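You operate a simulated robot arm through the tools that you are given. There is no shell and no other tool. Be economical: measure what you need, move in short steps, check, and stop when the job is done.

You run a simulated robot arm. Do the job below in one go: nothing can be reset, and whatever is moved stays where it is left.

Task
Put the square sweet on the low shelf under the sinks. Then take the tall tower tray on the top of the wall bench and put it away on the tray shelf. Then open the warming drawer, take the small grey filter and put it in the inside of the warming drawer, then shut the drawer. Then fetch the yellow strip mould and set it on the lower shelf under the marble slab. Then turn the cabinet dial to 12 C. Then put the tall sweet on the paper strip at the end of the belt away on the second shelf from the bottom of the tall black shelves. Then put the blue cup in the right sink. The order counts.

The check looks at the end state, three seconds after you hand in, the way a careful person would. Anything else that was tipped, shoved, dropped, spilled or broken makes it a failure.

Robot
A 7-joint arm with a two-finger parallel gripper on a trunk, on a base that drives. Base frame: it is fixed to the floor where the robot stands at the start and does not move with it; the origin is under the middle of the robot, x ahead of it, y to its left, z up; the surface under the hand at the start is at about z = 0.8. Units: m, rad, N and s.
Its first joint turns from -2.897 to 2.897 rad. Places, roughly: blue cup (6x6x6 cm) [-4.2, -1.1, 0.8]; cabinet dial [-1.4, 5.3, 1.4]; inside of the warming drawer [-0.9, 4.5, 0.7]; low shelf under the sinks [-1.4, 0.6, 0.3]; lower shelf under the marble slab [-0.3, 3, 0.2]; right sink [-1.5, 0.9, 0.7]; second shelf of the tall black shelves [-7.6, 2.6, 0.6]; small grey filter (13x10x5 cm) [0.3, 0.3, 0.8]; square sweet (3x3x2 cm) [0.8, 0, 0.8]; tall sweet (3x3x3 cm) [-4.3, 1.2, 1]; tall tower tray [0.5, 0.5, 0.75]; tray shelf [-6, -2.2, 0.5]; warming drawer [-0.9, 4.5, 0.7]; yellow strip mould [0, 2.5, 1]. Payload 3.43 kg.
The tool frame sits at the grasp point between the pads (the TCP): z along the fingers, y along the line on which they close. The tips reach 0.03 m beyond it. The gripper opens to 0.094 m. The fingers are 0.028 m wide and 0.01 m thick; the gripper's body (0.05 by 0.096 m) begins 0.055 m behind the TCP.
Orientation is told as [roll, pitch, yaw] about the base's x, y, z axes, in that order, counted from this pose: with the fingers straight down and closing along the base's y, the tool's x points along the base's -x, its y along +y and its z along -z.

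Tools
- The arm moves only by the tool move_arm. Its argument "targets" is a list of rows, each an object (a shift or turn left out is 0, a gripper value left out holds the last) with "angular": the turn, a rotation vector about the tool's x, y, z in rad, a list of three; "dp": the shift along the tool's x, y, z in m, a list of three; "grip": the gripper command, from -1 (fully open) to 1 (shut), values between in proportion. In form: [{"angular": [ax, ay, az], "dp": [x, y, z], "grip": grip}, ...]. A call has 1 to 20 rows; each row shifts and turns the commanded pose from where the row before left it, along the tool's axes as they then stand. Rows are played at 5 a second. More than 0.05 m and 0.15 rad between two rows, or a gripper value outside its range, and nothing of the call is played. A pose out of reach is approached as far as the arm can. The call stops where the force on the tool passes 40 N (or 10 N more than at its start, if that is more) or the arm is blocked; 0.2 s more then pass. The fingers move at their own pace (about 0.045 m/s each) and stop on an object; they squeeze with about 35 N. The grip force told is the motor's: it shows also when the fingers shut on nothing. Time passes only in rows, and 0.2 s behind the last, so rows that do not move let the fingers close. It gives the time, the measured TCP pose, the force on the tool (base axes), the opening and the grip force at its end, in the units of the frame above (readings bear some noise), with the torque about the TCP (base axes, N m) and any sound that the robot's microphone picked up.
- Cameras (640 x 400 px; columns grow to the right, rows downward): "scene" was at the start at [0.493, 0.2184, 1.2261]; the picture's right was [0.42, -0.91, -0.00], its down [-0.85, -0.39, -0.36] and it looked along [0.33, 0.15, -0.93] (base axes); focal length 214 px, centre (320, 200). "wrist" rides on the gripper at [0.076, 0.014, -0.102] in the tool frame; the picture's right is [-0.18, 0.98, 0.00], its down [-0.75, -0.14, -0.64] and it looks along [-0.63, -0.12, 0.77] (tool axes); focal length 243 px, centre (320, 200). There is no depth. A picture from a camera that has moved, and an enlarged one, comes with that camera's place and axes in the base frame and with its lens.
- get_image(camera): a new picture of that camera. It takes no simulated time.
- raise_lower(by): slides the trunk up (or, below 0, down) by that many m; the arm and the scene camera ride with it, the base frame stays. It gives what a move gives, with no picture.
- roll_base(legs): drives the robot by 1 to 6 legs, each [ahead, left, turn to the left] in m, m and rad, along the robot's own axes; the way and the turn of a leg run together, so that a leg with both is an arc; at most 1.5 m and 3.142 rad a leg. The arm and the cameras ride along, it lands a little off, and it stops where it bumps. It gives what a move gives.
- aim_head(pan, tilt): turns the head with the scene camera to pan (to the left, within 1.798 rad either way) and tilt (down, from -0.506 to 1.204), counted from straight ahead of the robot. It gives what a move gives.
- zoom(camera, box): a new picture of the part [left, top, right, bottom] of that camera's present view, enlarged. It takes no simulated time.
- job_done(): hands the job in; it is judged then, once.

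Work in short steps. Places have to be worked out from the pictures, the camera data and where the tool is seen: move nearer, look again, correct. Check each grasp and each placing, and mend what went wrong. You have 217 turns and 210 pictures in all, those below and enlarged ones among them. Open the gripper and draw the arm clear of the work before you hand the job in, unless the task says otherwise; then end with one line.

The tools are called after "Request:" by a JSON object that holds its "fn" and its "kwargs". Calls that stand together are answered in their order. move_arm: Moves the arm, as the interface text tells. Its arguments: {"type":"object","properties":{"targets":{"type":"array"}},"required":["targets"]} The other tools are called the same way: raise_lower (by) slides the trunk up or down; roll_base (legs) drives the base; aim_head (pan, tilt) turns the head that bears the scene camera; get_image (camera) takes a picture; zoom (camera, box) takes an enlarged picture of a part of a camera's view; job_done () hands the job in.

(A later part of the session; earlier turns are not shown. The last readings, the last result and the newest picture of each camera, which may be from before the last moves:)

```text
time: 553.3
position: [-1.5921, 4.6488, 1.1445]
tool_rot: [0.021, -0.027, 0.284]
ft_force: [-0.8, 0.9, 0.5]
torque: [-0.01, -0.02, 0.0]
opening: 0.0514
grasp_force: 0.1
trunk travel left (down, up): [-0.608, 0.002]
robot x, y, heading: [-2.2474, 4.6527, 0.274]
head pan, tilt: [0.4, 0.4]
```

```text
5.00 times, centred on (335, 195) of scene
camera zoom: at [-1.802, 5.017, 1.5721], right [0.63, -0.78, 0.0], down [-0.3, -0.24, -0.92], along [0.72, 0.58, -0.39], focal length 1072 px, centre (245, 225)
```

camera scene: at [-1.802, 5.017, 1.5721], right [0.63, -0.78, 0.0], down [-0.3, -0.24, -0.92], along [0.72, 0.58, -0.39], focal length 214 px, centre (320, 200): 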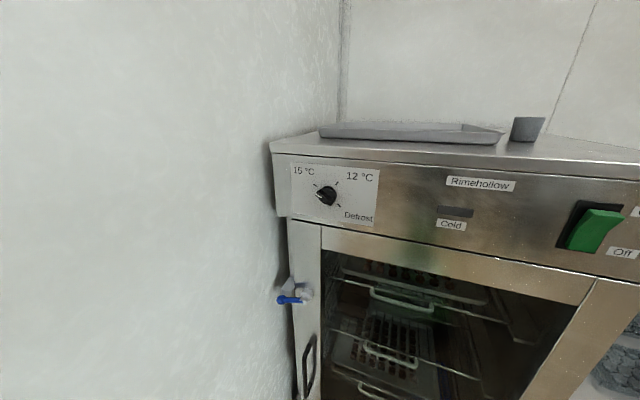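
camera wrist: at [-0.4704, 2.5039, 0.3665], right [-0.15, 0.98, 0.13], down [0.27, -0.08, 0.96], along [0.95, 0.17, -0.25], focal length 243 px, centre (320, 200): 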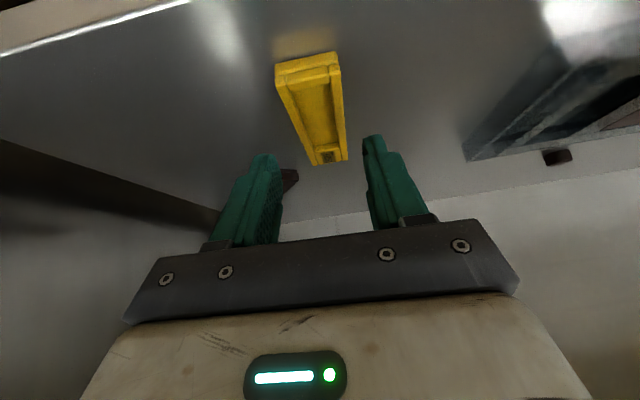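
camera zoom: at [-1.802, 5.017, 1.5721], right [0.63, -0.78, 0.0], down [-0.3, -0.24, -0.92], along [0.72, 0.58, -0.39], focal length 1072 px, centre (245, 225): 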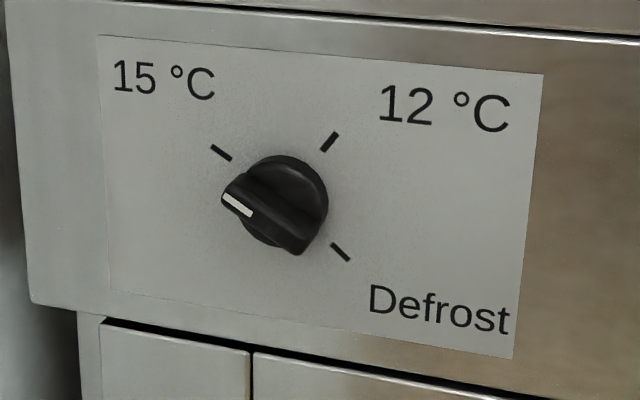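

The pointer is on 15 °C; it needs a 90° clockwise turn to 12 °C. Knob ≈(-1.450, 5.277, 1.396), face normal angle ≈0.33. I turn the base so the knob is straight ahead and bring the tool horizontal, pointing along the normal.

Request:
{"fn": "roll_base", "kwargs": {"legs": [[0, 0, 0.35], [0.09, -0.03, 0]]}}

Request:
{"fn": "move_arm", "kwargs": {"targets": [{"dp": [-0.03, 0, -0.04]}, {"dp": [-0.03, 0, -0.04]}, {"dp": [-0.03, 0, -0.04]}, {"dp": [-0.03, 0, -0.04]}, {"dp": [-0.02, 0, -0.045]}, {"dp": [0, 0, -0.045]}, {"angular": [0, 0, 0.15]}, {"angular": [0, 0, 0.15]}, {"angular": [0, -0.15, 0]}, {"angular": [0, -0.15, 0]}, {"angular": [0, -0.15, 0]}, {"angular": [0, -0.15, 0]}, {"angular": [0, -0.15, 0]}, {"angular": [0, -0.15, 0]}, {"angular": [0, -0.15, 0]}, {"angular": [0, -0.15, 0]}, {"angular": [0, -0.15, 0]}, {"angular": [0, -0.15, 0]}, {"angular": [0, -0.07, 0]}, {}]}}

Request:
{"fn": "get_image", "kwargs": {"camera": "scene"}}

```text
time: 555.5
position: [-1.5374, 4.9011, 1.1461]
tool_rot: [0.019, -0.029, 0.628]
ft_force: [0.6, -0.5, -0.5]
torque: [-0.02, -0.03, -0.01]
opening: 0.0517
grasp_force: 0.1
trunk travel left (down, up): [-0.608, 0.002]
robot x, y, heading: [-2.1555, 4.6819, 0.622]
head pan, tilt: [0.4, 0.4]
```

```text
time: 559.7
position: [-1.4268, 4.9794, 1.4013]
tool_rot: [1.161, -1.54, -0.815]
ft_force: [-0.3, -0.3, 0.2]
torque: [0.0, 0.04, -0.03]
opening: 0.0518
grasp_force: 0.0
out of reach, approached as far as the arm can: row 19
trunk travel left (down, up): [-0.608, 0.002]
robot x, y, heading: [-2.1547, 4.682, 0.631]
head pan, tilt: [0.4, 0.4]
```

```text
48 pictures are left
camera scene: at [-1.8592, 5.175, 1.572], right [0.85, -0.52, 0.0], down [-0.2, -0.33, -0.92], along [0.48, 0.79, -0.39], focal length 214 px, centre (320, 200)
```

scene: 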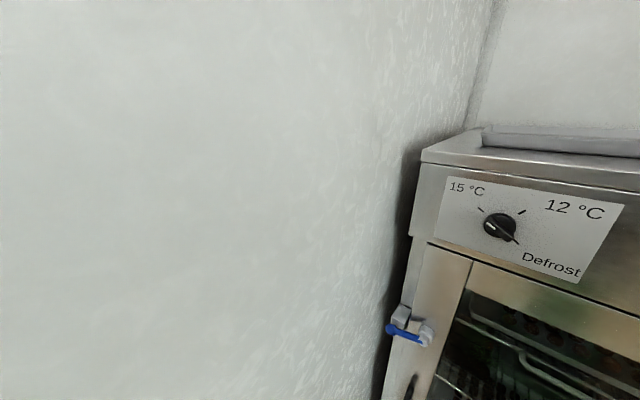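

Knob confirmed at (-1.451, 5.28, 1.396). Get wrist view to learn the tool axes.

Request:
{"fn": "get_image", "kwargs": {"camera": "wrist"}}

```text
47 pictures are left
camera wrist: at [-1.5304, 4.9594, 1.326], right [-0.33, 0.92, 0.21], down [-0.54, -0.37, 0.76], along [0.77, 0.13, 0.62], focal length 243 px, centre (320, 200)
```

wrist: 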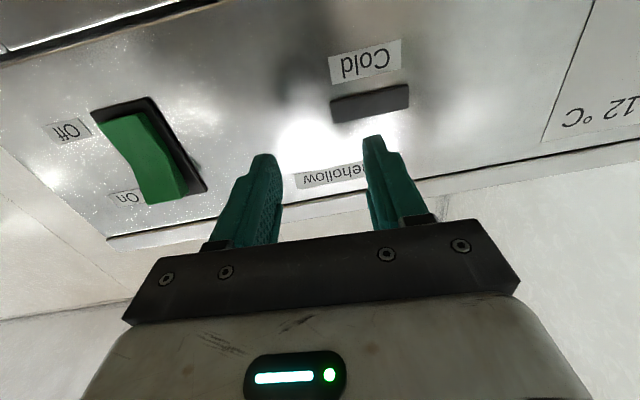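

Tool axes: z along the normal, x down, y left. Back off 3 cm, move left 0.29 m to face the knob, roll −45° so the fingers close across the pointer bar.

Request:
{"fn": "move_arm", "kwargs": {"targets": [{"dp": [0, 0, -0.031]}, {"dp": [0.0025, 0.048, 0]}, {"dp": [0.0025, 0.048, 0]}, {"dp": [0.0025, 0.048, 0]}, {"dp": [0.0025, 0.048, 0]}, {"dp": [0.0025, 0.049, 0]}, {"dp": [0.0025, 0.049, 0]}, {"angular": [0, 0, -0.131]}, {"angular": [0, 0, -0.131]}, {"angular": [0, 0, -0.131]}, {"angular": [0, 0, -0.131]}, {"angular": [0, 0, -0.131]}, {"angular": [0, 0, -0.131]}, {}]}}

Request:
{"fn": "get_image", "kwargs": {"camera": "wrist"}}

```text
time: 562.7
position: [-1.43, 4.9871, 1.4064]
tool_rot: [-1.596, -0.809, 1.919]
ft_force: [-0.4, -0.6, -0.3]
torque: [-0.01, 0.0, -0.01]
opening: 0.0518
grasp_force: 0.1
out of reach, approached as far as the arm can: row 1, 2, 3, 4, 5, 6, 7
trunk travel left (down, up): [-0.608, 0.002]
robot x, y, heading: [-2.1562, 4.6811, 0.624]
head pan, tilt: [0.4, 0.4]
```

```text
46 pictures are left
camera wrist: at [-1.5119, 4.9142, 1.3404], right [-0.26, 0.8, -0.54], down [-0.75, 0.18, 0.63], along [0.6, 0.57, 0.55], focal length 243 px, centre (320, 200)
```

wrist: 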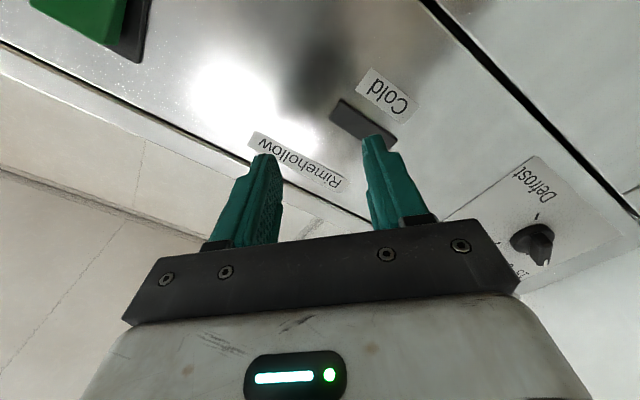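

The wrist limit blocks backing off here, but farther out should work. Move left first at this distance, then back off as it gets further from the robot.

Request:
{"fn": "move_arm", "kwargs": {"targets": [{"dp": [-0.034, 0.036, 0]}, {"dp": [-0.034, 0.036, 0]}, {"dp": [-0.034, 0.036, 0]}, {"dp": [-0.02, 0.022, -0.012]}, {"dp": [-0.02, 0.022, -0.012]}, {}]}}

Request:
{"fn": "get_image", "kwargs": {"camera": "wrist"}}

```text
time: 564.1
position: [-1.4312, 4.9917, 1.4057]
tool_rot: [-1.591, -0.813, 1.916]
ft_force: [0.0, -0.4, -0.8]
torque: [0.01, 0.0, 0.02]
opening: 0.0517
grasp_force: 0.1
out of reach, approached as far as the arm can: row 1, 2, 3, 4, 5
trunk travel left (down, up): [-0.608, 0.002]
robot x, y, heading: [-2.1496, 4.6789, 0.622]
head pan, tilt: [0.4, 0.4]
```

```text
45 pictures are left
camera wrist: at [-1.5133, 4.9183, 1.3389], right [-0.27, 0.8, -0.54], down [-0.75, 0.18, 0.64], along [0.61, 0.58, 0.55], focal length 243 px, centre (320, 200)
```

wrist: 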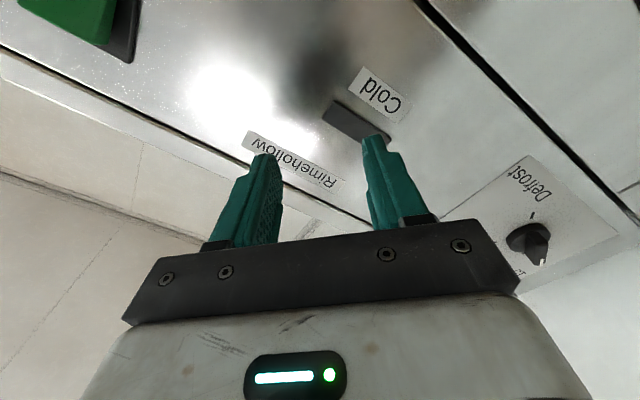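

The wrist is at its limit. I roll back, reduce the lean by 0.5 rad, move left in front of the knob, and lean again there.

Request:
{"fn": "move_arm", "kwargs": {"targets": [{"angular": [0, 0, 0.131]}, {"angular": [0, 0, 0.131]}, {"angular": [0, 0, 0.131]}, {"angular": [0, 0, 0.131]}, {"angular": [0, 0, 0.131]}, {"angular": [0, 0, 0.131]}, {"angular": [0, 0.14, 0]}, {"angular": [0, 0.14, 0]}, {"angular": [0, 0.14, 0]}, {"angular": [0, 0.14, 0]}, {"dp": [0.014, 0.03, -0.026]}, {"dp": [0.0, 0.048, 0]}, {"dp": [0, 0.048, 0]}, {"dp": [0, 0.048, 0]}, {"dp": [0, 0.048, 0]}, {"dp": [0, 0.048, 0]}, {}]}}

```text
time: 567.7
position: [-1.5465, 5.2409, 1.4176]
tool_rot: [0.055, -1.028, 0.283]
ft_force: [0.3, 0.1, 0.5]
torque: [0.0, -0.05, 0.0]
opening: 0.0518
grasp_force: 0.0
trunk travel left (down, up): [-0.608, 0.002]
robot x, y, heading: [-2.1564, 4.6828, 0.621]
head pan, tilt: [0.4, 0.4]
```

Now lean forward again in front of the knob.

Request:
{"fn": "move_arm", "kwargs": {"targets": [{"angular": [0, -0.135, 0]}, {"angular": [0, -0.135, 0]}, {"angular": [0, -0.135, 0]}, {"angular": [0, -0.135, 0]}, {}]}}

Request:
{"fn": "get_image", "kwargs": {"camera": "wrist"}}

```text
time: 568.9
position: [-1.5462, 5.2382, 1.4095]
tool_rot: [1.124, -1.533, -0.797]
ft_force: [-0.4, 0.3, 0.2]
torque: [-0.02, -0.02, 0.01]
opening: 0.0519
grasp_force: 0.0
trunk travel left (down, up): [-0.608, 0.002]
robot x, y, heading: [-2.1554, 4.6803, 0.622]
head pan, tilt: [0.4, 0.4]
```

```text
44 pictures are left
camera wrist: at [-1.6482, 5.2207, 1.3352], right [-0.31, 0.93, 0.22], down [-0.54, -0.36, 0.76], along [0.78, 0.12, 0.61], focal length 243 px, centre (320, 200)
```

wrist: 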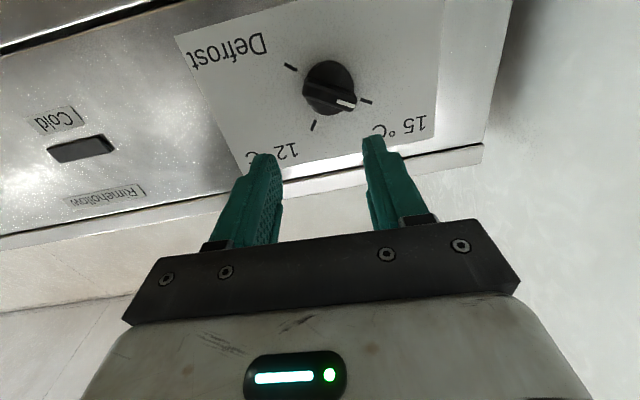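

Knob is straight ahead; I correct 2.3 cm down and 1.2 cm left, roll −45°, and approach 5.5 cm.

Request:
{"fn": "move_arm", "kwargs": {"targets": [{"dp": [0.0228, 0.0119, 0]}, {"angular": [0, 0, -0.131]}, {"angular": [0, 0, -0.131]}, {"angular": [0, 0, -0.131]}, {"angular": [0, 0, -0.131]}, {"angular": [0, 0, -0.131]}, {"angular": [0, 0, -0.131]}, {"dp": [0, 0, 0.03]}, {"dp": [0, 0, 0.02]}, {}]}}

Request:
{"fn": "get_image", "kwargs": {"camera": "wrist"}}

```text
time: 571.1
position: [-1.4982, 5.2686, 1.3823]
tool_rot: [-1.546, -0.815, 1.883]
ft_force: [-0.4, -0.4, -0.6]
torque: [-0.01, -0.03, 0.0]
opening: 0.0518
grasp_force: 0.1
trunk travel left (down, up): [-0.608, 0.002]
robot x, y, heading: [-2.1519, 4.6796, 0.622]
head pan, tilt: [0.4, 0.4]
```

```text
43 pictures are left
camera wrist: at [-1.5823, 5.195, 1.3193], right [-0.28, 0.79, -0.54], down [-0.73, 0.19, 0.66], along [0.62, 0.58, 0.53], focal length 243 px, centre (320, 200)
```

wrist: 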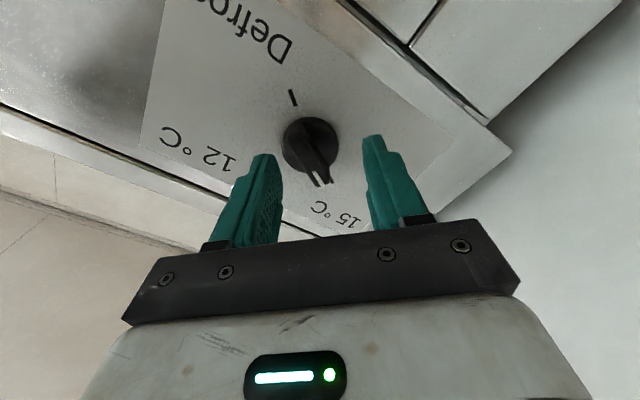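

Aligned across the bar. Advance 2.2 cm carefully and close.

Request:
{"fn": "move_arm", "kwargs": {"targets": [{"dp": [0, 0, 0.012]}, {"dp": [0, 0, 0.01]}, {}, {"grip": 1}, {"grip": 1}, {"grip": 1}, {"grip": 1}]}}

Request:
{"fn": "get_image", "kwargs": {"camera": "wrist"}}

```text
time: 572.6
position: [-1.4756, 5.2685, 1.3848]
tool_rot: [-1.569, -0.818, 1.88]
ft_force: [-7.8, -14.5, 31.7]
torque: [0.42, -0.6, -0.65]
opening: 0.0127
grasp_force: 34.6
trunk travel left (down, up): [-0.608, 0.002]
robot x, y, heading: [-2.1531, 4.6813, 0.618]
head pan, tilt: [0.4, 0.4]
stopped in row 7: the force on the tool passed its limit at 44 N (the readings are from after the stop); the commanded pose is now the measured one
```

```text
42 pictures are left
camera wrist: at [-1.5606, 5.1974, 1.3212], right [-0.26, 0.8, -0.54], down [-0.74, 0.2, 0.65], along [0.63, 0.56, 0.54], focal length 243 px, centre (320, 200)
```

wrist: 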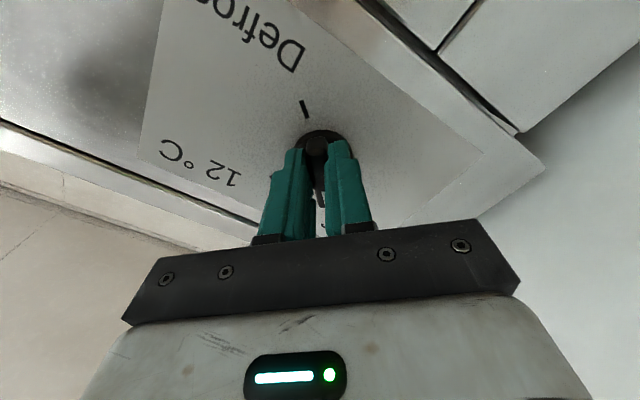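

Bar gripped. Relieve the side load slightly and rotate clockwise (about +tool z) in steps.

Request:
{"fn": "move_arm", "kwargs": {"targets": [{"dp": [-0.002, -0.002, 0]}, {"angular": [0, 0, 0.1]}, {"angular": [0, 0, 0.1]}, {"angular": [0, 0, 0.1]}, {"angular": [0, 0, 0.1]}, {"angular": [0, 0, 0.1]}, {"angular": [0, 0, 0.1]}, {"angular": [0, 0, 0.1]}, {"angular": [0, 0, 0.1]}, {}]}}

Request:
{"fn": "get_image", "kwargs": {"camera": "wrist"}}

```text
time: 573.0
position: [-1.4755, 5.2675, 1.3854]
tool_rot: [-1.562, -0.83, 1.874]
ft_force: [-13.0, -13.4, 30.6]
torque: [0.25, -0.12, -0.8]
opening: 0.0126
grasp_force: 45.5
trunk travel left (down, up): [-0.608, 0.002]
robot x, y, heading: [-2.1519, 4.6753, 0.62]
head pan, tilt: [0.4, 0.4]
stopped in row 2: the force on the tool passed its limit at 47 N (the readings are from after the stop); the commanded pose is now the measured one
```

```text
41 pictures are left
camera wrist: at [-1.5611, 5.1983, 1.3208], right [-0.26, 0.81, -0.53], down [-0.73, 0.19, 0.66], along [0.63, 0.56, 0.54], focal length 243 px, centre (320, 200)
```

wrist: 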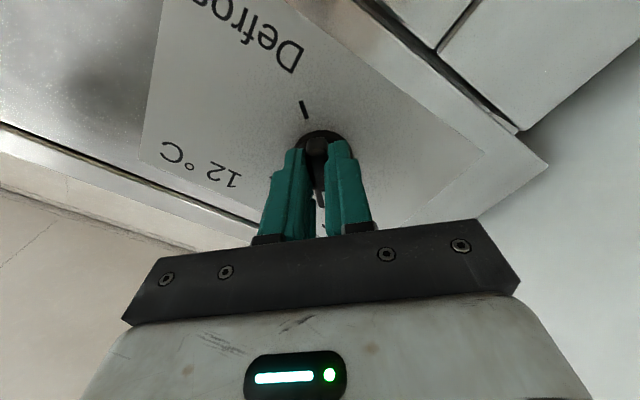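

Side load ~35 N remains (knob pushes the tool toward −y/−x). Shift the tool that way to unload before turning.

Request:
{"fn": "move_arm", "kwargs": {"targets": [{"dp": [-0.002, -0.003, 0]}, {"dp": [-0.002, -0.003, 0]}, {}]}}

```text
time: 573.5
position: [-1.4756, 5.2679, 1.3858]
tool_rot: [-1.559, -0.837, 1.869]
ft_force: [-11.5, -11.2, 30.0]
torque: [0.31, -0.23, -0.78]
opening: 0.0129
grasp_force: 45.2
trunk travel left (down, up): [-0.608, 0.002]
robot x, y, heading: [-2.1497, 4.6755, 0.618]
head pan, tilt: [0.4, 0.4]
stopped in row 2: the force on the tool passed its limit at 47 N (the readings are from after the stop); the commanded pose is now the measured one
```

Not relieving. I open, look at the alignment, and regrip centred.

Request:
{"fn": "move_arm", "kwargs": {"targets": [{"grip": 0.4}, {"grip": 0.4}, {}]}}

Request:
{"fn": "zoom", "kwargs": {"camera": "wrist", "box": [240, 80, 400, 240]}}

```text
time: 574.3
position: [-1.4747, 5.2701, 1.3819]
tool_rot: [-1.546, -0.831, 1.863]
ft_force: [-0.1, 0.1, 0.8]
torque: [-0.02, 0.0, -0.03]
opening: 0.0283
grasp_force: 0.0
trunk travel left (down, up): [-0.608, 0.002]
robot x, y, heading: [-2.1552, 4.6773, 0.621]
head pan, tilt: [0.4, 0.4]
```

```text
2.50 times, centred on (320, 160) of wrist
camera zoom: at [-1.5601, 5.1995, 1.3181], right [-0.27, 0.81, -0.53], down [-0.72, 0.19, 0.66], along [0.64, 0.56, 0.53], focal length 606 px, centre (320, 300)
```

zoom: 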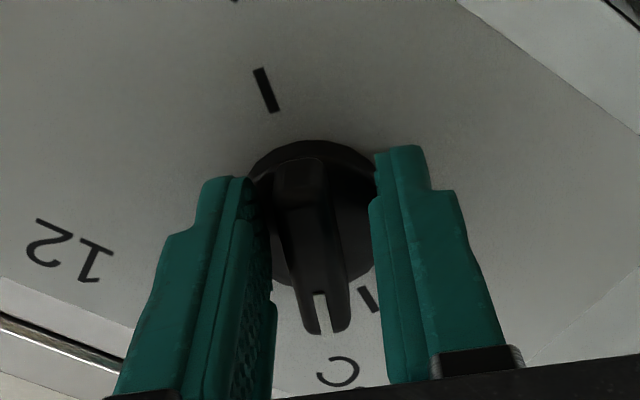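

Bar is ~1.4 mm off-centre. I shift that, cage the bar loosely (~16 mm) and turn – the finger edges will drive it as a couple without side load.

Request:
{"fn": "move_arm", "kwargs": {"targets": [{"dp": [0, -0.0015, 0]}, {"grip": 0.65}, {"grip": 0.65}, {"angular": [0, 0, 0.1]}, {"angular": [0, 0, 0.1]}, {"angular": [0, 0, 0.1]}, {"angular": [0, 0, 0.1]}, {"angular": [0, 0, 0.1]}, {"angular": [0, 0, 0.1]}, {"angular": [0, 0, 0.1]}, {"angular": [0, 0, 0.1]}, {}]}}

Request:
{"fn": "get_image", "kwargs": {"camera": "wrist"}}

```text
time: 576.9
position: [-1.4744, 5.2702, 1.3851]
tool_rot: [1.399, -1.506, -1.089]
ft_force: [-1.8, 11.5, 4.9]
torque: [0.02, -0.15, 0.34]
opening: 0.0231
grasp_force: 6.0
trunk travel left (down, up): [-0.608, 0.002]
robot x, y, heading: [-2.1533, 4.6787, 0.62]
head pan, tilt: [0.4, 0.4]
```

```text
39 pictures are left
camera wrist: at [-1.5782, 5.2561, 1.3118], right [-0.3, 0.92, 0.25], down [-0.55, -0.37, 0.75], along [0.78, 0.09, 0.61], focal length 243 px, centre (320, 200)
```

wrist: 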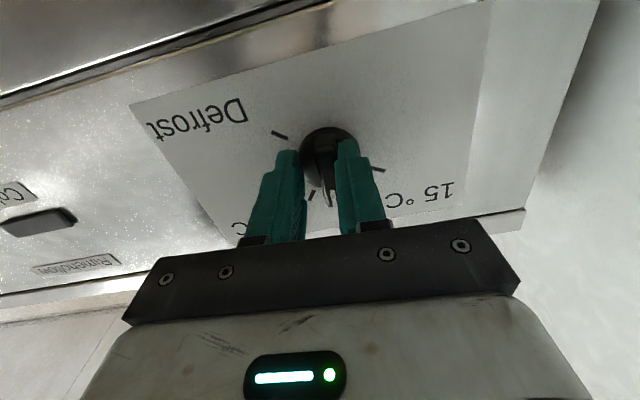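

The knob is turning. Continue another 0.8 rad.

Request:
{"fn": "move_arm", "kwargs": {"targets": [{"angular": [0, 0, 0.1]}, {"angular": [0, 0, 0.1]}, {"angular": [0, 0, 0.1]}, {"angular": [0, 0, 0.1]}, {"angular": [0, 0, 0.1]}, {"angular": [0, 0, 0.1]}, {"angular": [0, 0, 0.1]}, {"angular": [0, 0, 0.1]}, {}]}}

Request:
{"fn": "zoom", "kwargs": {"camera": "wrist", "box": [180, 60, 460, 240]}}

```text
time: 578.9
position: [-1.4753, 5.2698, 1.3863]
tool_rot: [1.555, -0.706, -1.249]
ft_force: [-7.9, 14.4, 10.5]
torque: [0.11, -0.4, 0.49]
opening: 0.0278
grasp_force: 10.4
trunk travel left (down, up): [-0.608, 0.002]
robot x, y, heading: [-2.1571, 4.6762, 0.623]
head pan, tilt: [0.4, 0.4]
```

```text
2.22 times, centred on (320, 150) of wrist
camera zoom: at [-1.5925, 5.3018, 1.3494], right [-0.14, 0.48, 0.87], down [-0.4, -0.83, 0.39], along [0.9, -0.29, 0.31], focal length 539 px, centre (320, 311)
```

zoom: 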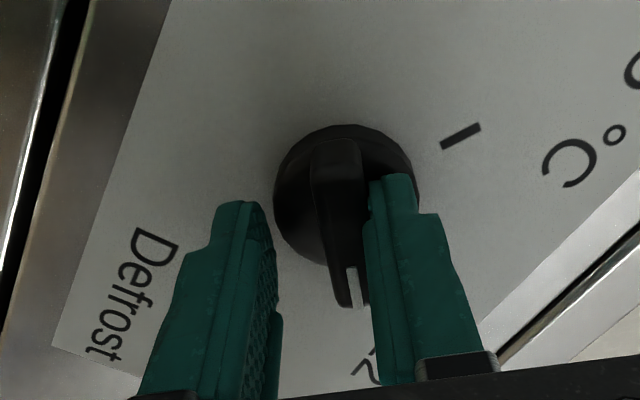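

It has turned to about 12 °C. Open and back straight off, then check with the head camera.

Request:
{"fn": "move_arm", "kwargs": {"targets": [{"grip": 0.1}, {"grip": 0.1}, {"dp": [0, 0, -0.03]}, {"dp": [0, 0, -0.03]}, {"dp": [0, 0, -0.02]}, {}]}}

Request:
{"fn": "zoom", "kwargs": {"camera": "scene", "box": [420, 160, 640, 290]}}

```text
time: 580.3
position: [-1.5502, 5.2442, 1.3872]
tool_rot: [1.555, -0.71, -1.249]
ft_force: [-0.1, -0.2, -0.5]
torque: [-0.02, 0.01, 0.02]
opening: 0.0423
grasp_force: 0.0
trunk travel left (down, up): [-0.608, 0.002]
robot x, y, heading: [-2.1544, 4.6821, 0.621]
head pan, tilt: [0.4, 0.4]
```

```text
2.91 times, centred on (530, 225) of scene
camera zoom: at [-1.858, 5.1737, 1.572], right [0.85, -0.52, 0.0], down [-0.2, -0.33, -0.92], along [0.48, 0.78, -0.39], focal length 624 px, centre (-291, 127)
```

zoom: 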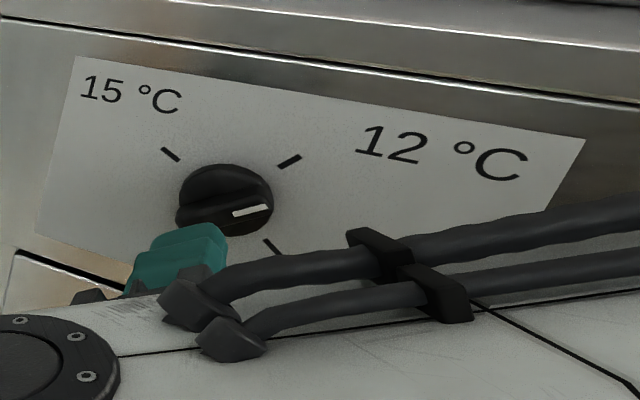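

Request:
{"fn": "zoom", "kwargs": {"camera": "scene", "box": [465, 200, 535, 250]}}

```text
8.00 times, centred on (500, 225) of scene
camera zoom: at [-1.858, 5.1737, 1.572], right [0.85, -0.52, 0.0], down [-0.2, -0.33, -0.92], along [0.48, 0.78, -0.39], focal length 1716 px, centre (-1120, 0)
```

zoom: 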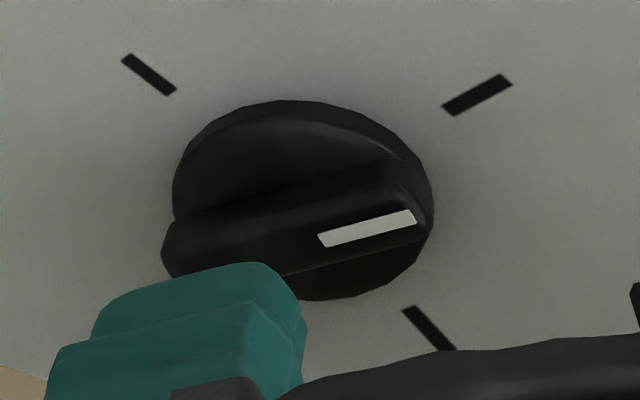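

Pointer measures ≈40°, the 12 °C tick ≈55° – overshot by ~14°. I rotate the tool back by 0.25 rad, re-enter, and close on the bar so the pads align it.

Request:
{"fn": "move_arm", "kwargs": {"targets": [{"angular": [0, 0, -0.125]}, {"angular": [0, 0, -0.125]}, {"dp": [0, 0, 0.03]}, {"dp": [0, 0, 0.03]}, {"dp": [0, 0, 0.02]}, {"grip": 0.5}, {"grip": 0.7}, {"grip": 0.7}, {"grip": 1}, {"grip": 1}, {}]}}

Request:
{"fn": "move_arm", "kwargs": {"targets": [{"grip": 0.1}, {"grip": 0.1}, {"dp": [0, 0, -0.03]}, {"dp": [0, 0, -0.03]}, {"dp": [0, 0, -0.03]}, {}]}}

Request:
{"fn": "zoom", "kwargs": {"camera": "scene", "box": [465, 200, 535, 250]}}

```text
time: 582.5
position: [-1.4769, 5.2763, 1.3891]
tool_rot: [1.573, -0.952, -1.248]
ft_force: [3.4, 10.7, 11.6]
torque: [-0.24, 0.71, 0.32]
opening: 0.013
grasp_force: 32.0
trunk travel left (down, up): [-0.608, 0.002]
robot x, y, heading: [-2.1568, 4.6796, 0.621]
head pan, tilt: [0.4, 0.4]
stopped in row 10: the force on the tool passed its limit at 42 N (the readings are from after the stop); the commanded pose is now the measured one
```

```text
time: 583.9
position: [-1.5644, 5.2427, 1.383]
tool_rot: [1.538, -0.954, -1.225]
ft_force: [-0.2, -0.7, -0.5]
torque: [-0.01, 0.04, 0.0]
opening: 0.0423
grasp_force: 0.1
trunk travel left (down, up): [-0.608, 0.002]
robot x, y, heading: [-2.1548, 4.6822, 0.625]
head pan, tilt: [0.4, 0.4]
```

```text
8.00 times, centred on (500, 225) of scene
camera zoom: at [-1.8587, 5.1745, 1.572], right [0.85, -0.52, 0.0], down [-0.2, -0.33, -0.92], along [0.48, 0.79, -0.39], focal length 1716 px, centre (-1120, 0)
```

zoom: 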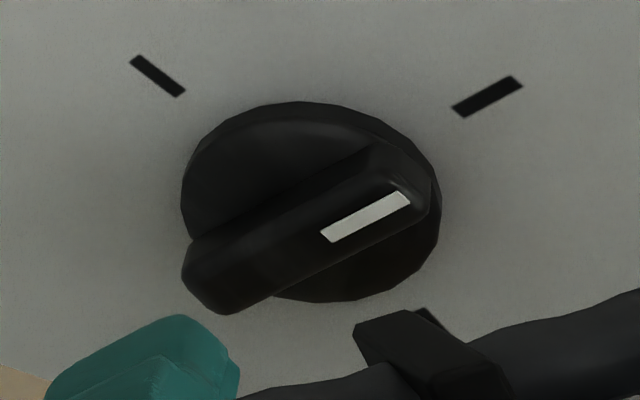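

Pointer now parallel to the 12 °C tick. Restore the tool to neutral and back away.

Request:
{"fn": "move_arm", "kwargs": {"targets": [{"angular": [0, 0, -0.141]}, {"angular": [0, 0, -0.141]}, {"angular": [0, 0, -0.141]}, {"angular": [0, 0, -0.141]}, {"angular": [0, 0.14, 0]}, {"angular": [0, 0.14, 0]}, {"angular": [0, 0.14, 0]}, {"angular": [0, 0.14, 0]}, {"angular": [0, 0.14, 0]}, {"angular": [0, 0.14, 0]}, {"angular": [0, 0.14, 0]}, {"angular": [0, 0.14, 0]}, {"angular": [0, 0.14, 0]}, {"angular": [0, 0.14, 0]}, {"angular": [0, 0.13, 0]}, {}]}}

Request:
{"fn": "roll_base", "kwargs": {"legs": [[-0.5, 0, 0], [0, 0, -1.5], [0, 0, -1.1]]}}

```text
time: 587.2
position: [-1.5613, 5.2447, 1.3881]
tool_rot: [0.054, -0.036, 0.317]
ft_force: [0.4, 1.1, -0.1]
torque: [-0.02, 0.01, 0.01]
opening: 0.0424
grasp_force: 0.1
trunk travel left (down, up): [-0.608, 0.002]
robot x, y, heading: [-2.1531, 4.6782, 0.622]
head pan, tilt: [0.4, 0.4]
```

```text
time: 596.6
position: [-2.7571, 3.59, 1.3871]
tool_rot: [0.053, -0.037, -2.247]
ft_force: [0.2, -0.8, 0.1]
torque: [0.05, -0.01, 0.0]
opening: 0.0425
grasp_force: 0.0
trunk travel left (down, up): [-0.608, 0.002]
robot x, y, heading: [-2.5665, 4.3886, -1.94]
head pan, tilt: [0.4, 0.4]
```

Request:
{"fn": "raise_lower", "kwargs": {"by": -0.2}}

Request:
{"fn": "roll_base", "kwargs": {"legs": [[0, 0, 0.268], [1.3, 0, 0], [0, 0, -0.573], [1.09, 0, 0], [0, 0, 0.65], [0.85, 0, 0]]}}

Request:
{"fn": "aim_head", "kwargs": {"pan": -1.2, "tilt": 0.5}}

Request:
{"fn": "get_image", "kwargs": {"camera": "scene"}}

```text
time: 598.7
position: [-2.757, 3.5905, 1.1866]
tool_rot: [0.054, -0.037, -2.248]
ft_force: [-1.0, -0.4, 0.1]
torque: [0.0, 0.04, -0.01]
opening: 0.0423
grasp_force: 0.1
trunk travel left (down, up): [-0.408, 0.202]
robot x, y, heading: [-2.5654, 4.3844, -1.945]
head pan, tilt: [0.4, 0.4]
```

```text
time: 618.8
position: [-3.3237, 0.5935, 1.1874]
tool_rot: [0.051, -0.038, -1.895]
ft_force: [0.5, 0.9, 0.4]
torque: [0.05, 0.0, -0.04]
opening: 0.0422
grasp_force: 0.0
trunk travel left (down, up): [-0.408, 0.202]
robot x, y, heading: [-3.4223, 1.4048, -1.597]
head pan, tilt: [0.4, 0.4]
```

```text
time: 620.5
position: [-3.3235, 0.5951, 1.1873]
tool_rot: [0.052, -0.038, -1.895]
ft_force: [-0.7, 0.0, -0.4]
torque: [-0.03, 0.02, 0.04]
opening: 0.0423
grasp_force: 0.1
trunk travel left (down, up): [-0.408, 0.202]
robot x, y, heading: [-3.4196, 1.406, -1.593]
head pan, tilt: [-1.201, 0.499]
```

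```text
34 pictures are left
camera scene: at [-3.321, 0.9296, 1.3628], right [-0.34, 0.94, 0.0], down [0.45, 0.16, -0.88], along [-0.82, -0.3, -0.48], focal length 214 px, centre (320, 200)
```

scene: 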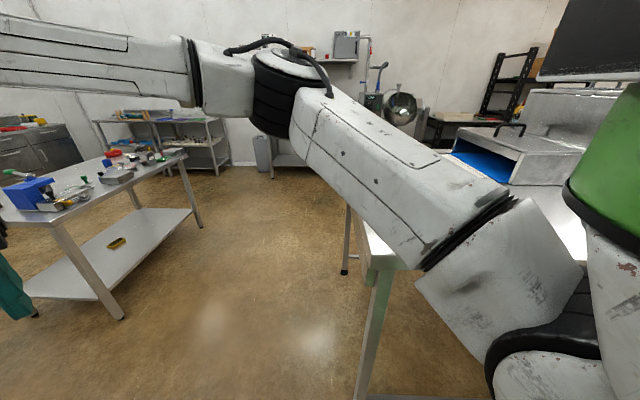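

Retract the tool a bit, raise, and turn to face the belt table.

Request:
{"fn": "move_arm", "kwargs": {"targets": [{"dp": [0.05, 0, 0]}, {"dp": [0.05, 0, 0]}, {"dp": [0.05, 0, 0]}, {"dp": [0.03, 0, 0]}, {}]}}

Request:
{"fn": "raise_lower", "kwargs": {"by": 0.15}}

Request:
{"fn": "roll_base", "kwargs": {"legs": [[0.1, 0, 0], [0, 0, -1.4]]}}

Request:
{"fn": "aim_head", "kwargs": {"pan": 0.0, "tilt": 0.8}}

Request:
{"fn": "get_image", "kwargs": {"camera": "scene"}}

```text
time: 621.7
position: [-3.265, 0.7645, 1.18]
tool_rot: [0.054, -0.04, -1.896]
ft_force: [-0.3, 0.6, -0.6]
torque: [-0.03, -0.03, -0.01]
opening: 0.0425
grasp_force: 0.2
trunk travel left (down, up): [-0.408, 0.202]
robot x, y, heading: [-3.4214, 1.4088, -1.591]
head pan, tilt: [-1.201, 0.499]
```

```text
time: 623.4
position: [-3.2658, 0.7627, 1.3292]
tool_rot: [0.053, -0.039, -1.896]
ft_force: [-0.5, -0.5, 0.8]
torque: [0.0, -0.04, -0.04]
opening: 0.0425
grasp_force: 0.0
trunk travel left (down, up): [-0.558, 0.052]
robot x, y, heading: [-3.4239, 1.4084, -1.592]
head pan, tilt: [-1.201, 0.499]
```

```text
time: 627.9
position: [-4.0199, 1.021, 1.3293]
tool_rot: [0.052, -0.039, 3.028]
ft_force: [0.2, -0.8, 0.3]
torque: [0.03, -0.02, -0.03]
opening: 0.0426
grasp_force: 0.0
trunk travel left (down, up): [-0.558, 0.052]
robot x, y, heading: [-3.4222, 1.3092, -2.948]
head pan, tilt: [-1.201, 0.499]
```

```text
time: 629.3
position: [-4.021, 1.0202, 1.3293]
tool_rot: [0.054, -0.037, 3.027]
ft_force: [0.6, 0.3, 0.8]
torque: [0.0, -0.01, -0.02]
opening: 0.0423
grasp_force: 0.1
trunk travel left (down, up): [-0.558, 0.052]
robot x, y, heading: [-3.4245, 1.3036, -2.955]
head pan, tilt: [0.0, 0.799]
```

```text
33 pictures are left
camera scene: at [-3.8999, 1.0172, 1.4869], right [-0.19, 0.98, 0.0], down [0.7, 0.14, -0.7], along [-0.68, -0.13, -0.72], focal length 214 px, centre (320, 200)
```

scene: 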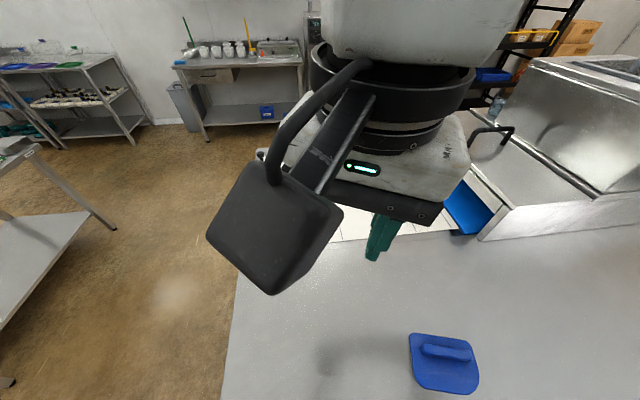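

Request:
{"fn": "get_image", "kwargs": {"camera": "wrist"}}

```text
32 pictures are left
camera wrist: at [-3.941, 1.0021, 1.4299], right [-0.29, -0.95, 0.06], down [-0.7, 0.26, 0.66], along [-0.65, 0.15, -0.75], focal length 243 px, centre (320, 200)
```

wrist: 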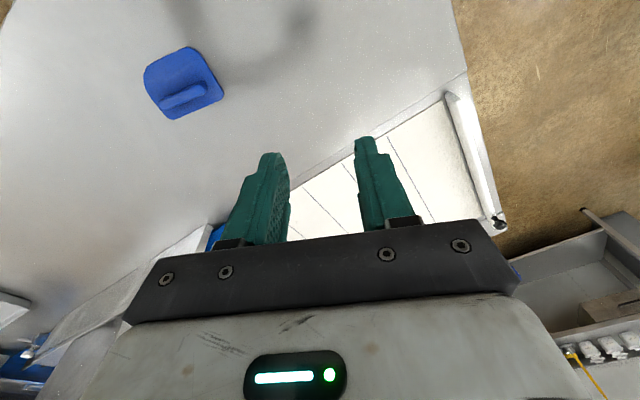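

The sweet is hidden by the hand. Shift the tool 0.2 m to the left (−y) and look with the head camera.

Request:
{"fn": "move_arm", "kwargs": {"targets": [{"dp": [0, 0.05, 0]}, {"dp": [0, 0.05, 0]}, {"dp": [0, 0.05, 0]}, {"dp": [0, 0.05, 0]}, {}]}}

Request:
{"fn": "get_image", "kwargs": {"camera": "wrist"}}

```text
time: 630.5
position: [-4.0408, 0.8257, 1.3378]
tool_rot: [0.052, -0.04, 3.027]
ft_force: [-0.3, 0.0, -0.6]
torque: [0.01, -0.01, -0.02]
opening: 0.0423
grasp_force: 0.0
trunk travel left (down, up): [-0.558, 0.052]
robot x, y, heading: [-3.4245, 1.3071, -2.948]
head pan, tilt: [0.0, 0.799]
```

```text
31 pictures are left
camera wrist: at [-3.9615, 0.807, 1.4386], right [-0.29, -0.95, 0.06], down [-0.7, 0.26, 0.66], along [-0.65, 0.15, -0.75], focal length 243 px, centre (320, 200)
```

wrist: 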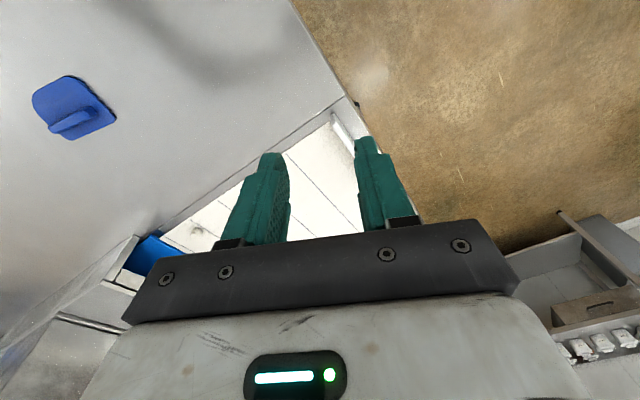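

Request:
{"fn": "zoom", "kwargs": {"camera": "scene", "box": [240, 150, 560, 350]}}

```text
2.00 times, centred on (400, 250) of scene
camera zoom: at [-3.8999, 1.0168, 1.4868], right [-0.19, 0.98, 0.0], down [0.7, 0.14, -0.7], along [-0.68, -0.13, -0.72], focal length 429 px, centre (160, 100)
```

zoom: 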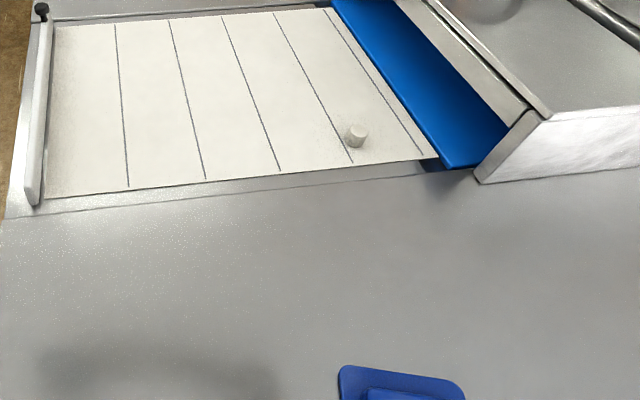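

The tall sweet is the small white cylinder at ≈(-4.35, 1.23). Move base 0.1 closer, bring the tool over it with a 34° lean, and hover.

Request:
{"fn": "roll_base", "kwargs": {"legs": [[0.1, 0, 0]]}}

Request:
{"fn": "move_arm", "kwargs": {"targets": [{"dp": [-0.0241, -0.0396, 0], "grip": -0.1}, {"dp": [-0.0241, -0.0396, 0]}, {"dp": [-0.0241, -0.0396, 0]}, {"dp": [-0.0241, -0.0396, 0]}, {"dp": [-0.0241, -0.0396, 0]}, {"dp": [-0.0241, -0.0396, 0]}, {"dp": [-0.0241, -0.0396, 0]}, {"dp": [-0.0241, -0.0396, 0]}, {"dp": [-0.0241, -0.0396, 0]}, {"dp": [-0.0241, -0.0396, 0]}, {"angular": [0, -0.14, 0]}, {"angular": [0, -0.14, 0]}, {"angular": [0, -0.14, 0]}, {"angular": [0, -0.14, 0]}, {"dp": [0.0237, 0, 0.0347]}, {"dp": [0.0237, 0, 0.0347]}, {"dp": [0.0237, 0, 0.0347]}, {"dp": [0.0237, 0, 0.0347]}, {}]}}

Request:
{"fn": "get_image", "kwargs": {"camera": "wrist"}}

Request:
{"fn": "get_image", "kwargs": {"camera": "scene"}}

```text
time: 631.7
position: [-4.1413, 0.8089, 1.3385]
tool_rot: [0.052, -0.04, 3.028]
ft_force: [-0.4, 0.6, 1.2]
torque: [0.0, 0.03, -0.01]
opening: 0.042
grasp_force: 0.1
trunk travel left (down, up): [-0.558, 0.052]
robot x, y, heading: [-3.5252, 1.2838, -2.953]
head pan, tilt: [0.0, 0.799]
```

```text
time: 635.7
position: [-4.337, 1.2209, 1.1591]
tool_rot: [0.063, -0.595, 2.993]
ft_force: [-0.2, -0.7, -0.5]
torque: [0.04, 0.01, 0.05]
opening: 0.0517
grasp_force: 0.1
trunk travel left (down, up): [-0.558, 0.052]
robot x, y, heading: [-3.5194, 1.2894, -2.952]
head pan, tilt: [0.0, 0.799]
```

```text
29 pictures are left
camera wrist: at [-4.2181, 1.1952, 1.2013], right [-0.26, -0.95, 0.16], down [-0.24, 0.22, 0.95], along [-0.94, 0.21, -0.28], focal length 243 px, centre (320, 200)
```

wrist: 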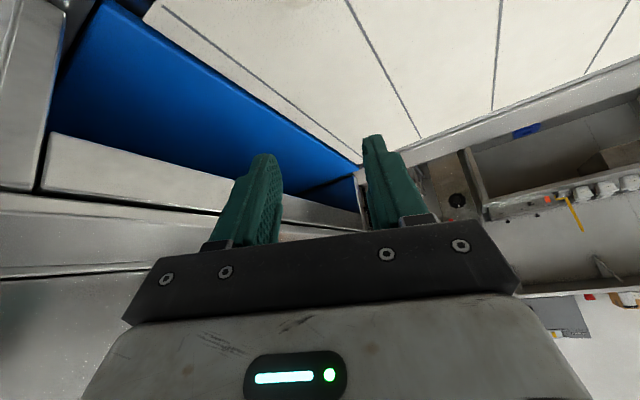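

```text
28 pictures are left
camera scene: at [-3.9997, 0.9993, 1.4868], right [-0.19, 0.98, 0.0], down [0.7, 0.13, -0.7], along [-0.68, -0.13, -0.72], focal length 214 px, centre (320, 200)
```

scene: 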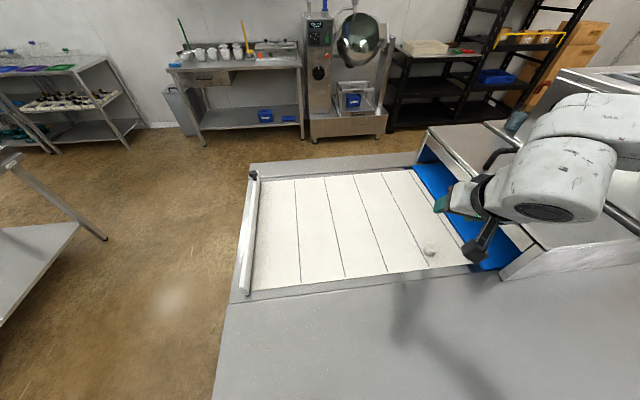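

Triangulated: sweet ≈(-4.316, 1.209, ~1.02). Correct position and lower to z≈1.09, then check.

Request:
{"fn": "move_arm", "kwargs": {"targets": [{"dp": [0.033, 0.0087, -0.0226]}, {"dp": [0.0198, 0, 0.0289]}, {"dp": [0.0198, 0, 0.0289]}, {}]}}

Request:
{"fn": "get_image", "kwargs": {"camera": "wrist"}}

```text
time: 636.7
position: [-4.2996, 1.2041, 1.0903]
tool_rot: [0.065, -0.596, 2.993]
ft_force: [0.7, -0.1, -0.4]
torque: [0.03, 0.04, -0.01]
opening: 0.0516
grasp_force: 0.0
trunk travel left (down, up): [-0.558, 0.052]
robot x, y, heading: [-3.5241, 1.2895, -2.95]
head pan, tilt: [0.0, 0.799]
```

```text
27 pictures are left
camera wrist: at [-4.1797, 1.1785, 1.1317], right [-0.26, -0.95, 0.16], down [-0.24, 0.22, 0.95], along [-0.94, 0.21, -0.28], focal length 243 px, centre (320, 200)
```

wrist: 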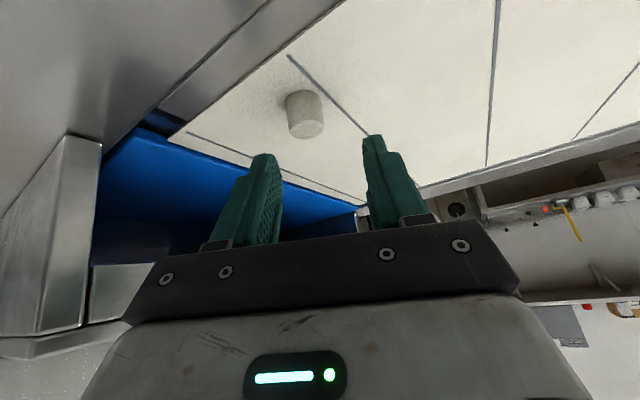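

Sweet centre ≈(-4.321, 1.211, 1.025); aligned. Descend 4.2 cm, close and lift.

Request:
{"fn": "move_arm", "kwargs": {"targets": [{"dp": [-0.004, -0.001, 0.003]}, {"dp": [0.0121, 0, 0.0177]}, {"dp": [0.0116, 0, 0.017]}, {}, {"grip": 1}, {"grip": 1}, {"grip": 1}, {"grip": 1}, {"dp": [-0.0113, 0, -0.0165]}, {"dp": [-0.0226, 0, -0.033]}, {}]}}

Request:
{"fn": "get_image", "kwargs": {"camera": "wrist"}}

```text
time: 638.0
position: [-4.3035, 1.2103, 1.0492]
tool_rot: [0.053, -0.604, 2.99]
ft_force: [3.9, 6.8, 15.9]
torque: [0.45, -0.07, -0.11]
opening: 0.0235
grasp_force: 13.6
trunk travel left (down, up): [-0.558, 0.052]
robot x, y, heading: [-3.5216, 1.2903, -2.96]
head pan, tilt: [0.0, 0.799]
stopped in row 6: the force on the tool passed its limit at 43 N (the readings are from after the stop); the commanded pose is now the measured one
```

```text
26 pictures are left
camera wrist: at [-4.1848, 1.1833, 1.0911], right [-0.27, -0.95, 0.15], down [-0.23, 0.21, 0.95], along [-0.93, 0.22, -0.28], focal length 243 px, centre (320, 200)
```

wrist: 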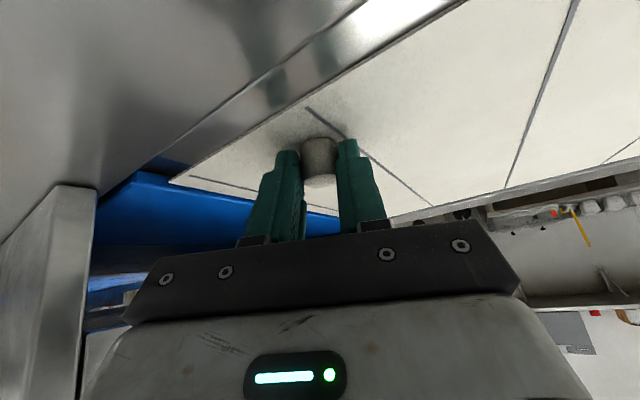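

Sweet is between the fingers. Ease up 2 mm, finish closing, and lift.

Request:
{"fn": "move_arm", "kwargs": {"targets": [{"dp": [-0.0011, 0, -0.0017]}, {"grip": 1}, {"grip": 1}, {"grip": 1}, {"dp": [-0.0113, 0, -0.0165]}, {"dp": [-0.0226, 0, -0.033]}, {"dp": [-0.0254, 0, -0.037]}, {"dp": [-0.0254, 0, -0.037]}, {}]}}

Request:
{"fn": "get_image", "kwargs": {"camera": "wrist"}}

```text
time: 640.0
position: [-4.2991, 1.2158, 1.2002]
tool_rot: [0.055, -0.6, 2.991]
ft_force: [0.4, 0.1, 0.4]
torque: [0.03, 0.02, 0.01]
opening: 0.0201
grasp_force: 35.1
trunk travel left (down, up): [-0.558, 0.052]
robot x, y, heading: [-3.5259, 1.2894, -2.956]
head pan, tilt: [0.0, 0.799]
```

```text
25 pictures are left
camera wrist: at [-4.1807, 1.1889, 1.2422], right [-0.27, -0.95, 0.15], down [-0.24, 0.21, 0.95], along [-0.93, 0.22, -0.28], focal length 243 px, centre (320, 200)
```

wrist: 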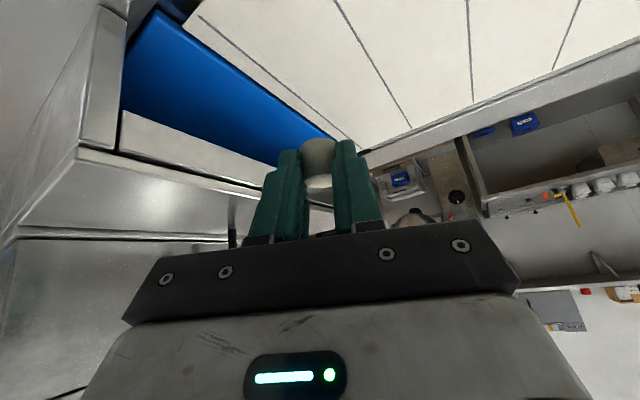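

Sweet held upright in the leaned grip. Drive: back off, round the table's −y end, then up the far side toward the black shelves.

Request:
{"fn": "roll_base", "kwargs": {"legs": [[-0.2, 0, 0], [0, 0, 1.36], [0.9, 0, 0], [0, 0, -1.07], [1.4, 0, 0], [0.5, 0, 0]]}}

Request:
{"fn": "roll_base", "kwargs": {"legs": [[0, 0, -1.55], [1.4, 0, 0], [0.4, 0, 0]]}}

Request:
{"fn": "aim_head", "kwargs": {"pan": 0.3, "tilt": 0.3}}

Request:
{"fn": "get_image", "kwargs": {"camera": "scene"}}

```text
time: 661.1
position: [-5.6689, -0.8448, 1.1997]
tool_rot: [0.056, -0.601, -2.96]
ft_force: [0.1, 0.7, 0.4]
torque: [-0.03, 0.05, -0.03]
opening: 0.0223
grasp_force: 34.9
trunk travel left (down, up): [-0.558, 0.052]
robot x, y, heading: [-4.9575, -0.5202, -2.627]
head pan, tilt: [0.0, 0.799]
```

```text
time: 673.8
position: [-6.2301, 1.684, 1.1999]
tool_rot: [0.056, -0.599, 1.789]
ft_force: [1.1, -0.2, -0.3]
torque: [0.01, 0.03, 0.01]
opening: 0.0226
grasp_force: 35.2
trunk travel left (down, up): [-0.558, 0.052]
robot x, y, heading: [-5.8759, 0.9874, 2.126]
head pan, tilt: [0.0, 0.799]
```

```text
time: 674.7
position: [-6.2299, 1.6845, 1.1995]
tool_rot: [0.057, -0.601, 1.789]
ft_force: [-0.3, 1.0, 0.7]
torque: [0.0, -0.01, 0.02]
opening: 0.0225
grasp_force: 35.1
trunk travel left (down, up): [-0.558, 0.052]
robot x, y, heading: [-5.8785, 0.9889, 2.127]
head pan, tilt: [0.3, 0.3]
```

```text
24 pictures are left
camera scene: at [-6.3505, 1.3191, 1.5312], right [0.66, 0.76, 0.0], down [0.22, -0.19, -0.95], along [-0.72, 0.63, -0.3], focal length 214 px, centre (320, 200)
```

scene: 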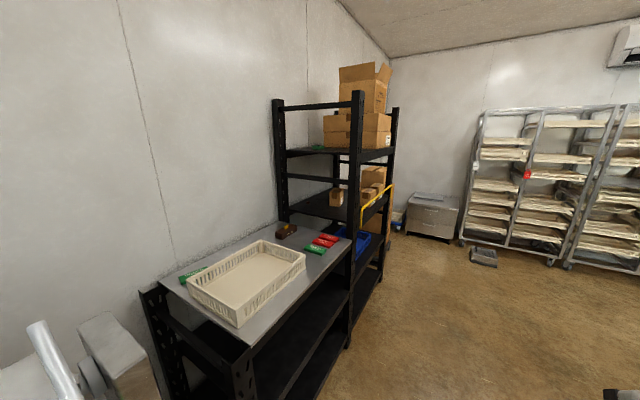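

The tall black shelves' front runs from (-7.13,2.28) to (-7.38,3.08); the second shelf (z≈0.6) has a blue bin on the right. I drive to face the left half.

Request:
{"fn": "roll_base", "kwargs": {"legs": [[0, 0, -0.287], [1.2, 0, 0], [0.9, 0, 0], [0, 0, 1.94]]}}

Request:
{"fn": "raise_lower", "kwargs": {"by": -0.35}}

Request:
{"fn": "aim_head", "kwargs": {"pan": -0.35, "tilt": 0.5}}

Request:
{"fn": "get_image", "kwargs": {"camera": "scene"}}

```text
time: 690.7
position: [-7.0919, 2.6552, 1.1995]
tool_rot: [0.057, -0.6, -2.88]
ft_force: [0.2, 0.2, 0.2]
torque: [0.03, -0.03, -0.01]
opening: 0.0223
grasp_force: 34.7
trunk travel left (down, up): [-0.558, 0.052]
robot x, y, heading: [-6.4116, 3.0346, -2.546]
head pan, tilt: [0.3, 0.3]
```

```text
time: 694.1
position: [-7.0928, 2.6537, 0.8496]
tool_rot: [0.056, -0.601, -2.882]
ft_force: [0.5, -0.1, -1.2]
torque: [0.03, 0.02, 0.0]
opening: 0.0226
grasp_force: 35.1
trunk travel left (down, up): [-0.208, 0.402]
robot x, y, heading: [-6.408, 3.0333, -2.544]
head pan, tilt: [0.3, 0.3]
```

```text
time: 695.2
position: [-7.0924, 2.6537, 0.8499]
tool_rot: [0.057, -0.6, -2.878]
ft_force: [0.2, -0.2, 0.5]
torque: [0.0, 0.0, -0.02]
opening: 0.0226
grasp_force: 34.7
trunk travel left (down, up): [-0.208, 0.402]
robot x, y, heading: [-6.4083, 3.0353, -2.542]
head pan, tilt: [-0.351, 0.499]
```

```text
23 pictures are left
camera scene: at [-6.7522, 2.6003, 1.1629], right [-0.25, 0.97, 0.0], down [0.46, 0.12, -0.88], along [-0.85, -0.22, -0.48], focal length 214 px, centre (320, 200)
```

scene: 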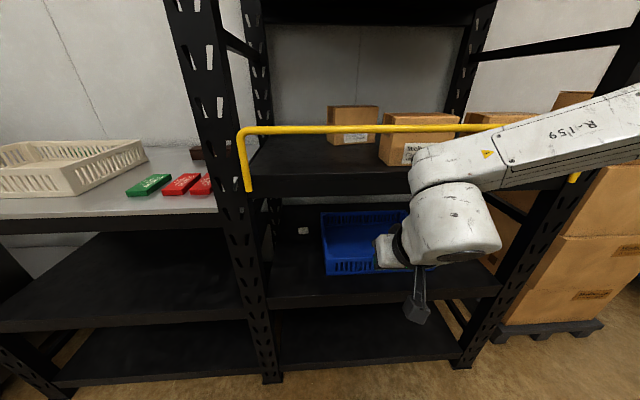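

Second shelf has a free spot left of the blue bin. Lower first (clear of the yellow rail), then shift the base left/forward.

Request:
{"fn": "raise_lower", "kwargs": {"by": -0.19}}

Request:
{"fn": "roll_base", "kwargs": {"legs": [[0, 0.22, 0], [0.15, 0, 0]]}}

Request:
{"fn": "get_image", "kwargs": {"camera": "scene"}}

Request:
{"fn": "get_image", "kwargs": {"camera": "wrist"}}

```text
time: 697.3
position: [-7.0921, 2.6542, 0.6601]
tool_rot: [0.056, -0.601, -2.88]
ft_force: [0.1, -0.3, 0.6]
torque: [0.01, -0.03, -0.02]
opening: 0.0228
grasp_force: 34.9
trunk travel left (down, up): [-0.018, 0.592]
robot x, y, heading: [-6.4097, 3.0332, -2.543]
head pan, tilt: [-0.351, 0.499]
```

```text
time: 699.9
position: [-7.0894, 2.3885, 0.659]
tool_rot: [0.056, -0.599, -2.876]
ft_force: [0.2, -0.3, -0.1]
torque: [-0.03, 0.0, -0.02]
opening: 0.0225
grasp_force: 35.0
trunk travel left (down, up): [-0.018, 0.592]
robot x, y, heading: [-6.4105, 2.7709, -2.54]
head pan, tilt: [-0.351, 0.499]
```

```text
22 pictures are left
camera scene: at [-6.7499, 2.3341, 0.9728], right [-0.25, 0.97, 0.0], down [0.46, 0.12, -0.88], along [-0.85, -0.22, -0.48], focal length 214 px, centre (320, 200)
```

scene: 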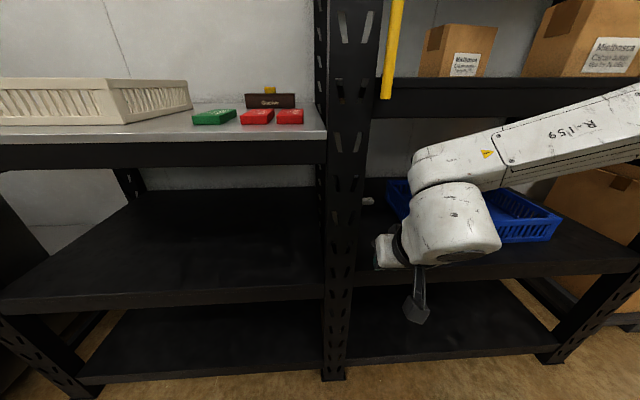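

```text
21 pictures are left
camera wrist: at [-6.9702, 2.4097, 0.7017], right [0.14, -0.98, 0.15], down [-0.3, 0.1, 0.95], along [-0.94, -0.18, -0.28], focal length 243 px, centre (320, 200)
```

wrist: 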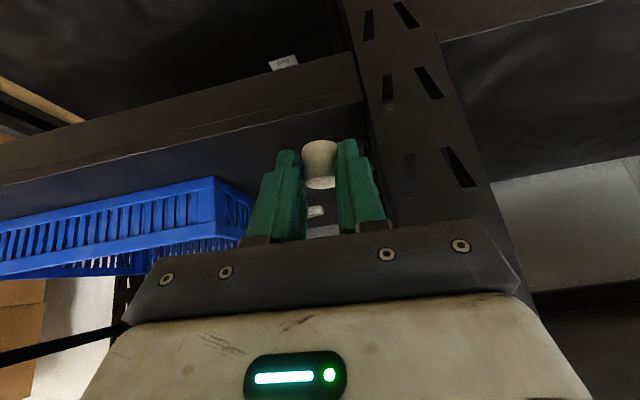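

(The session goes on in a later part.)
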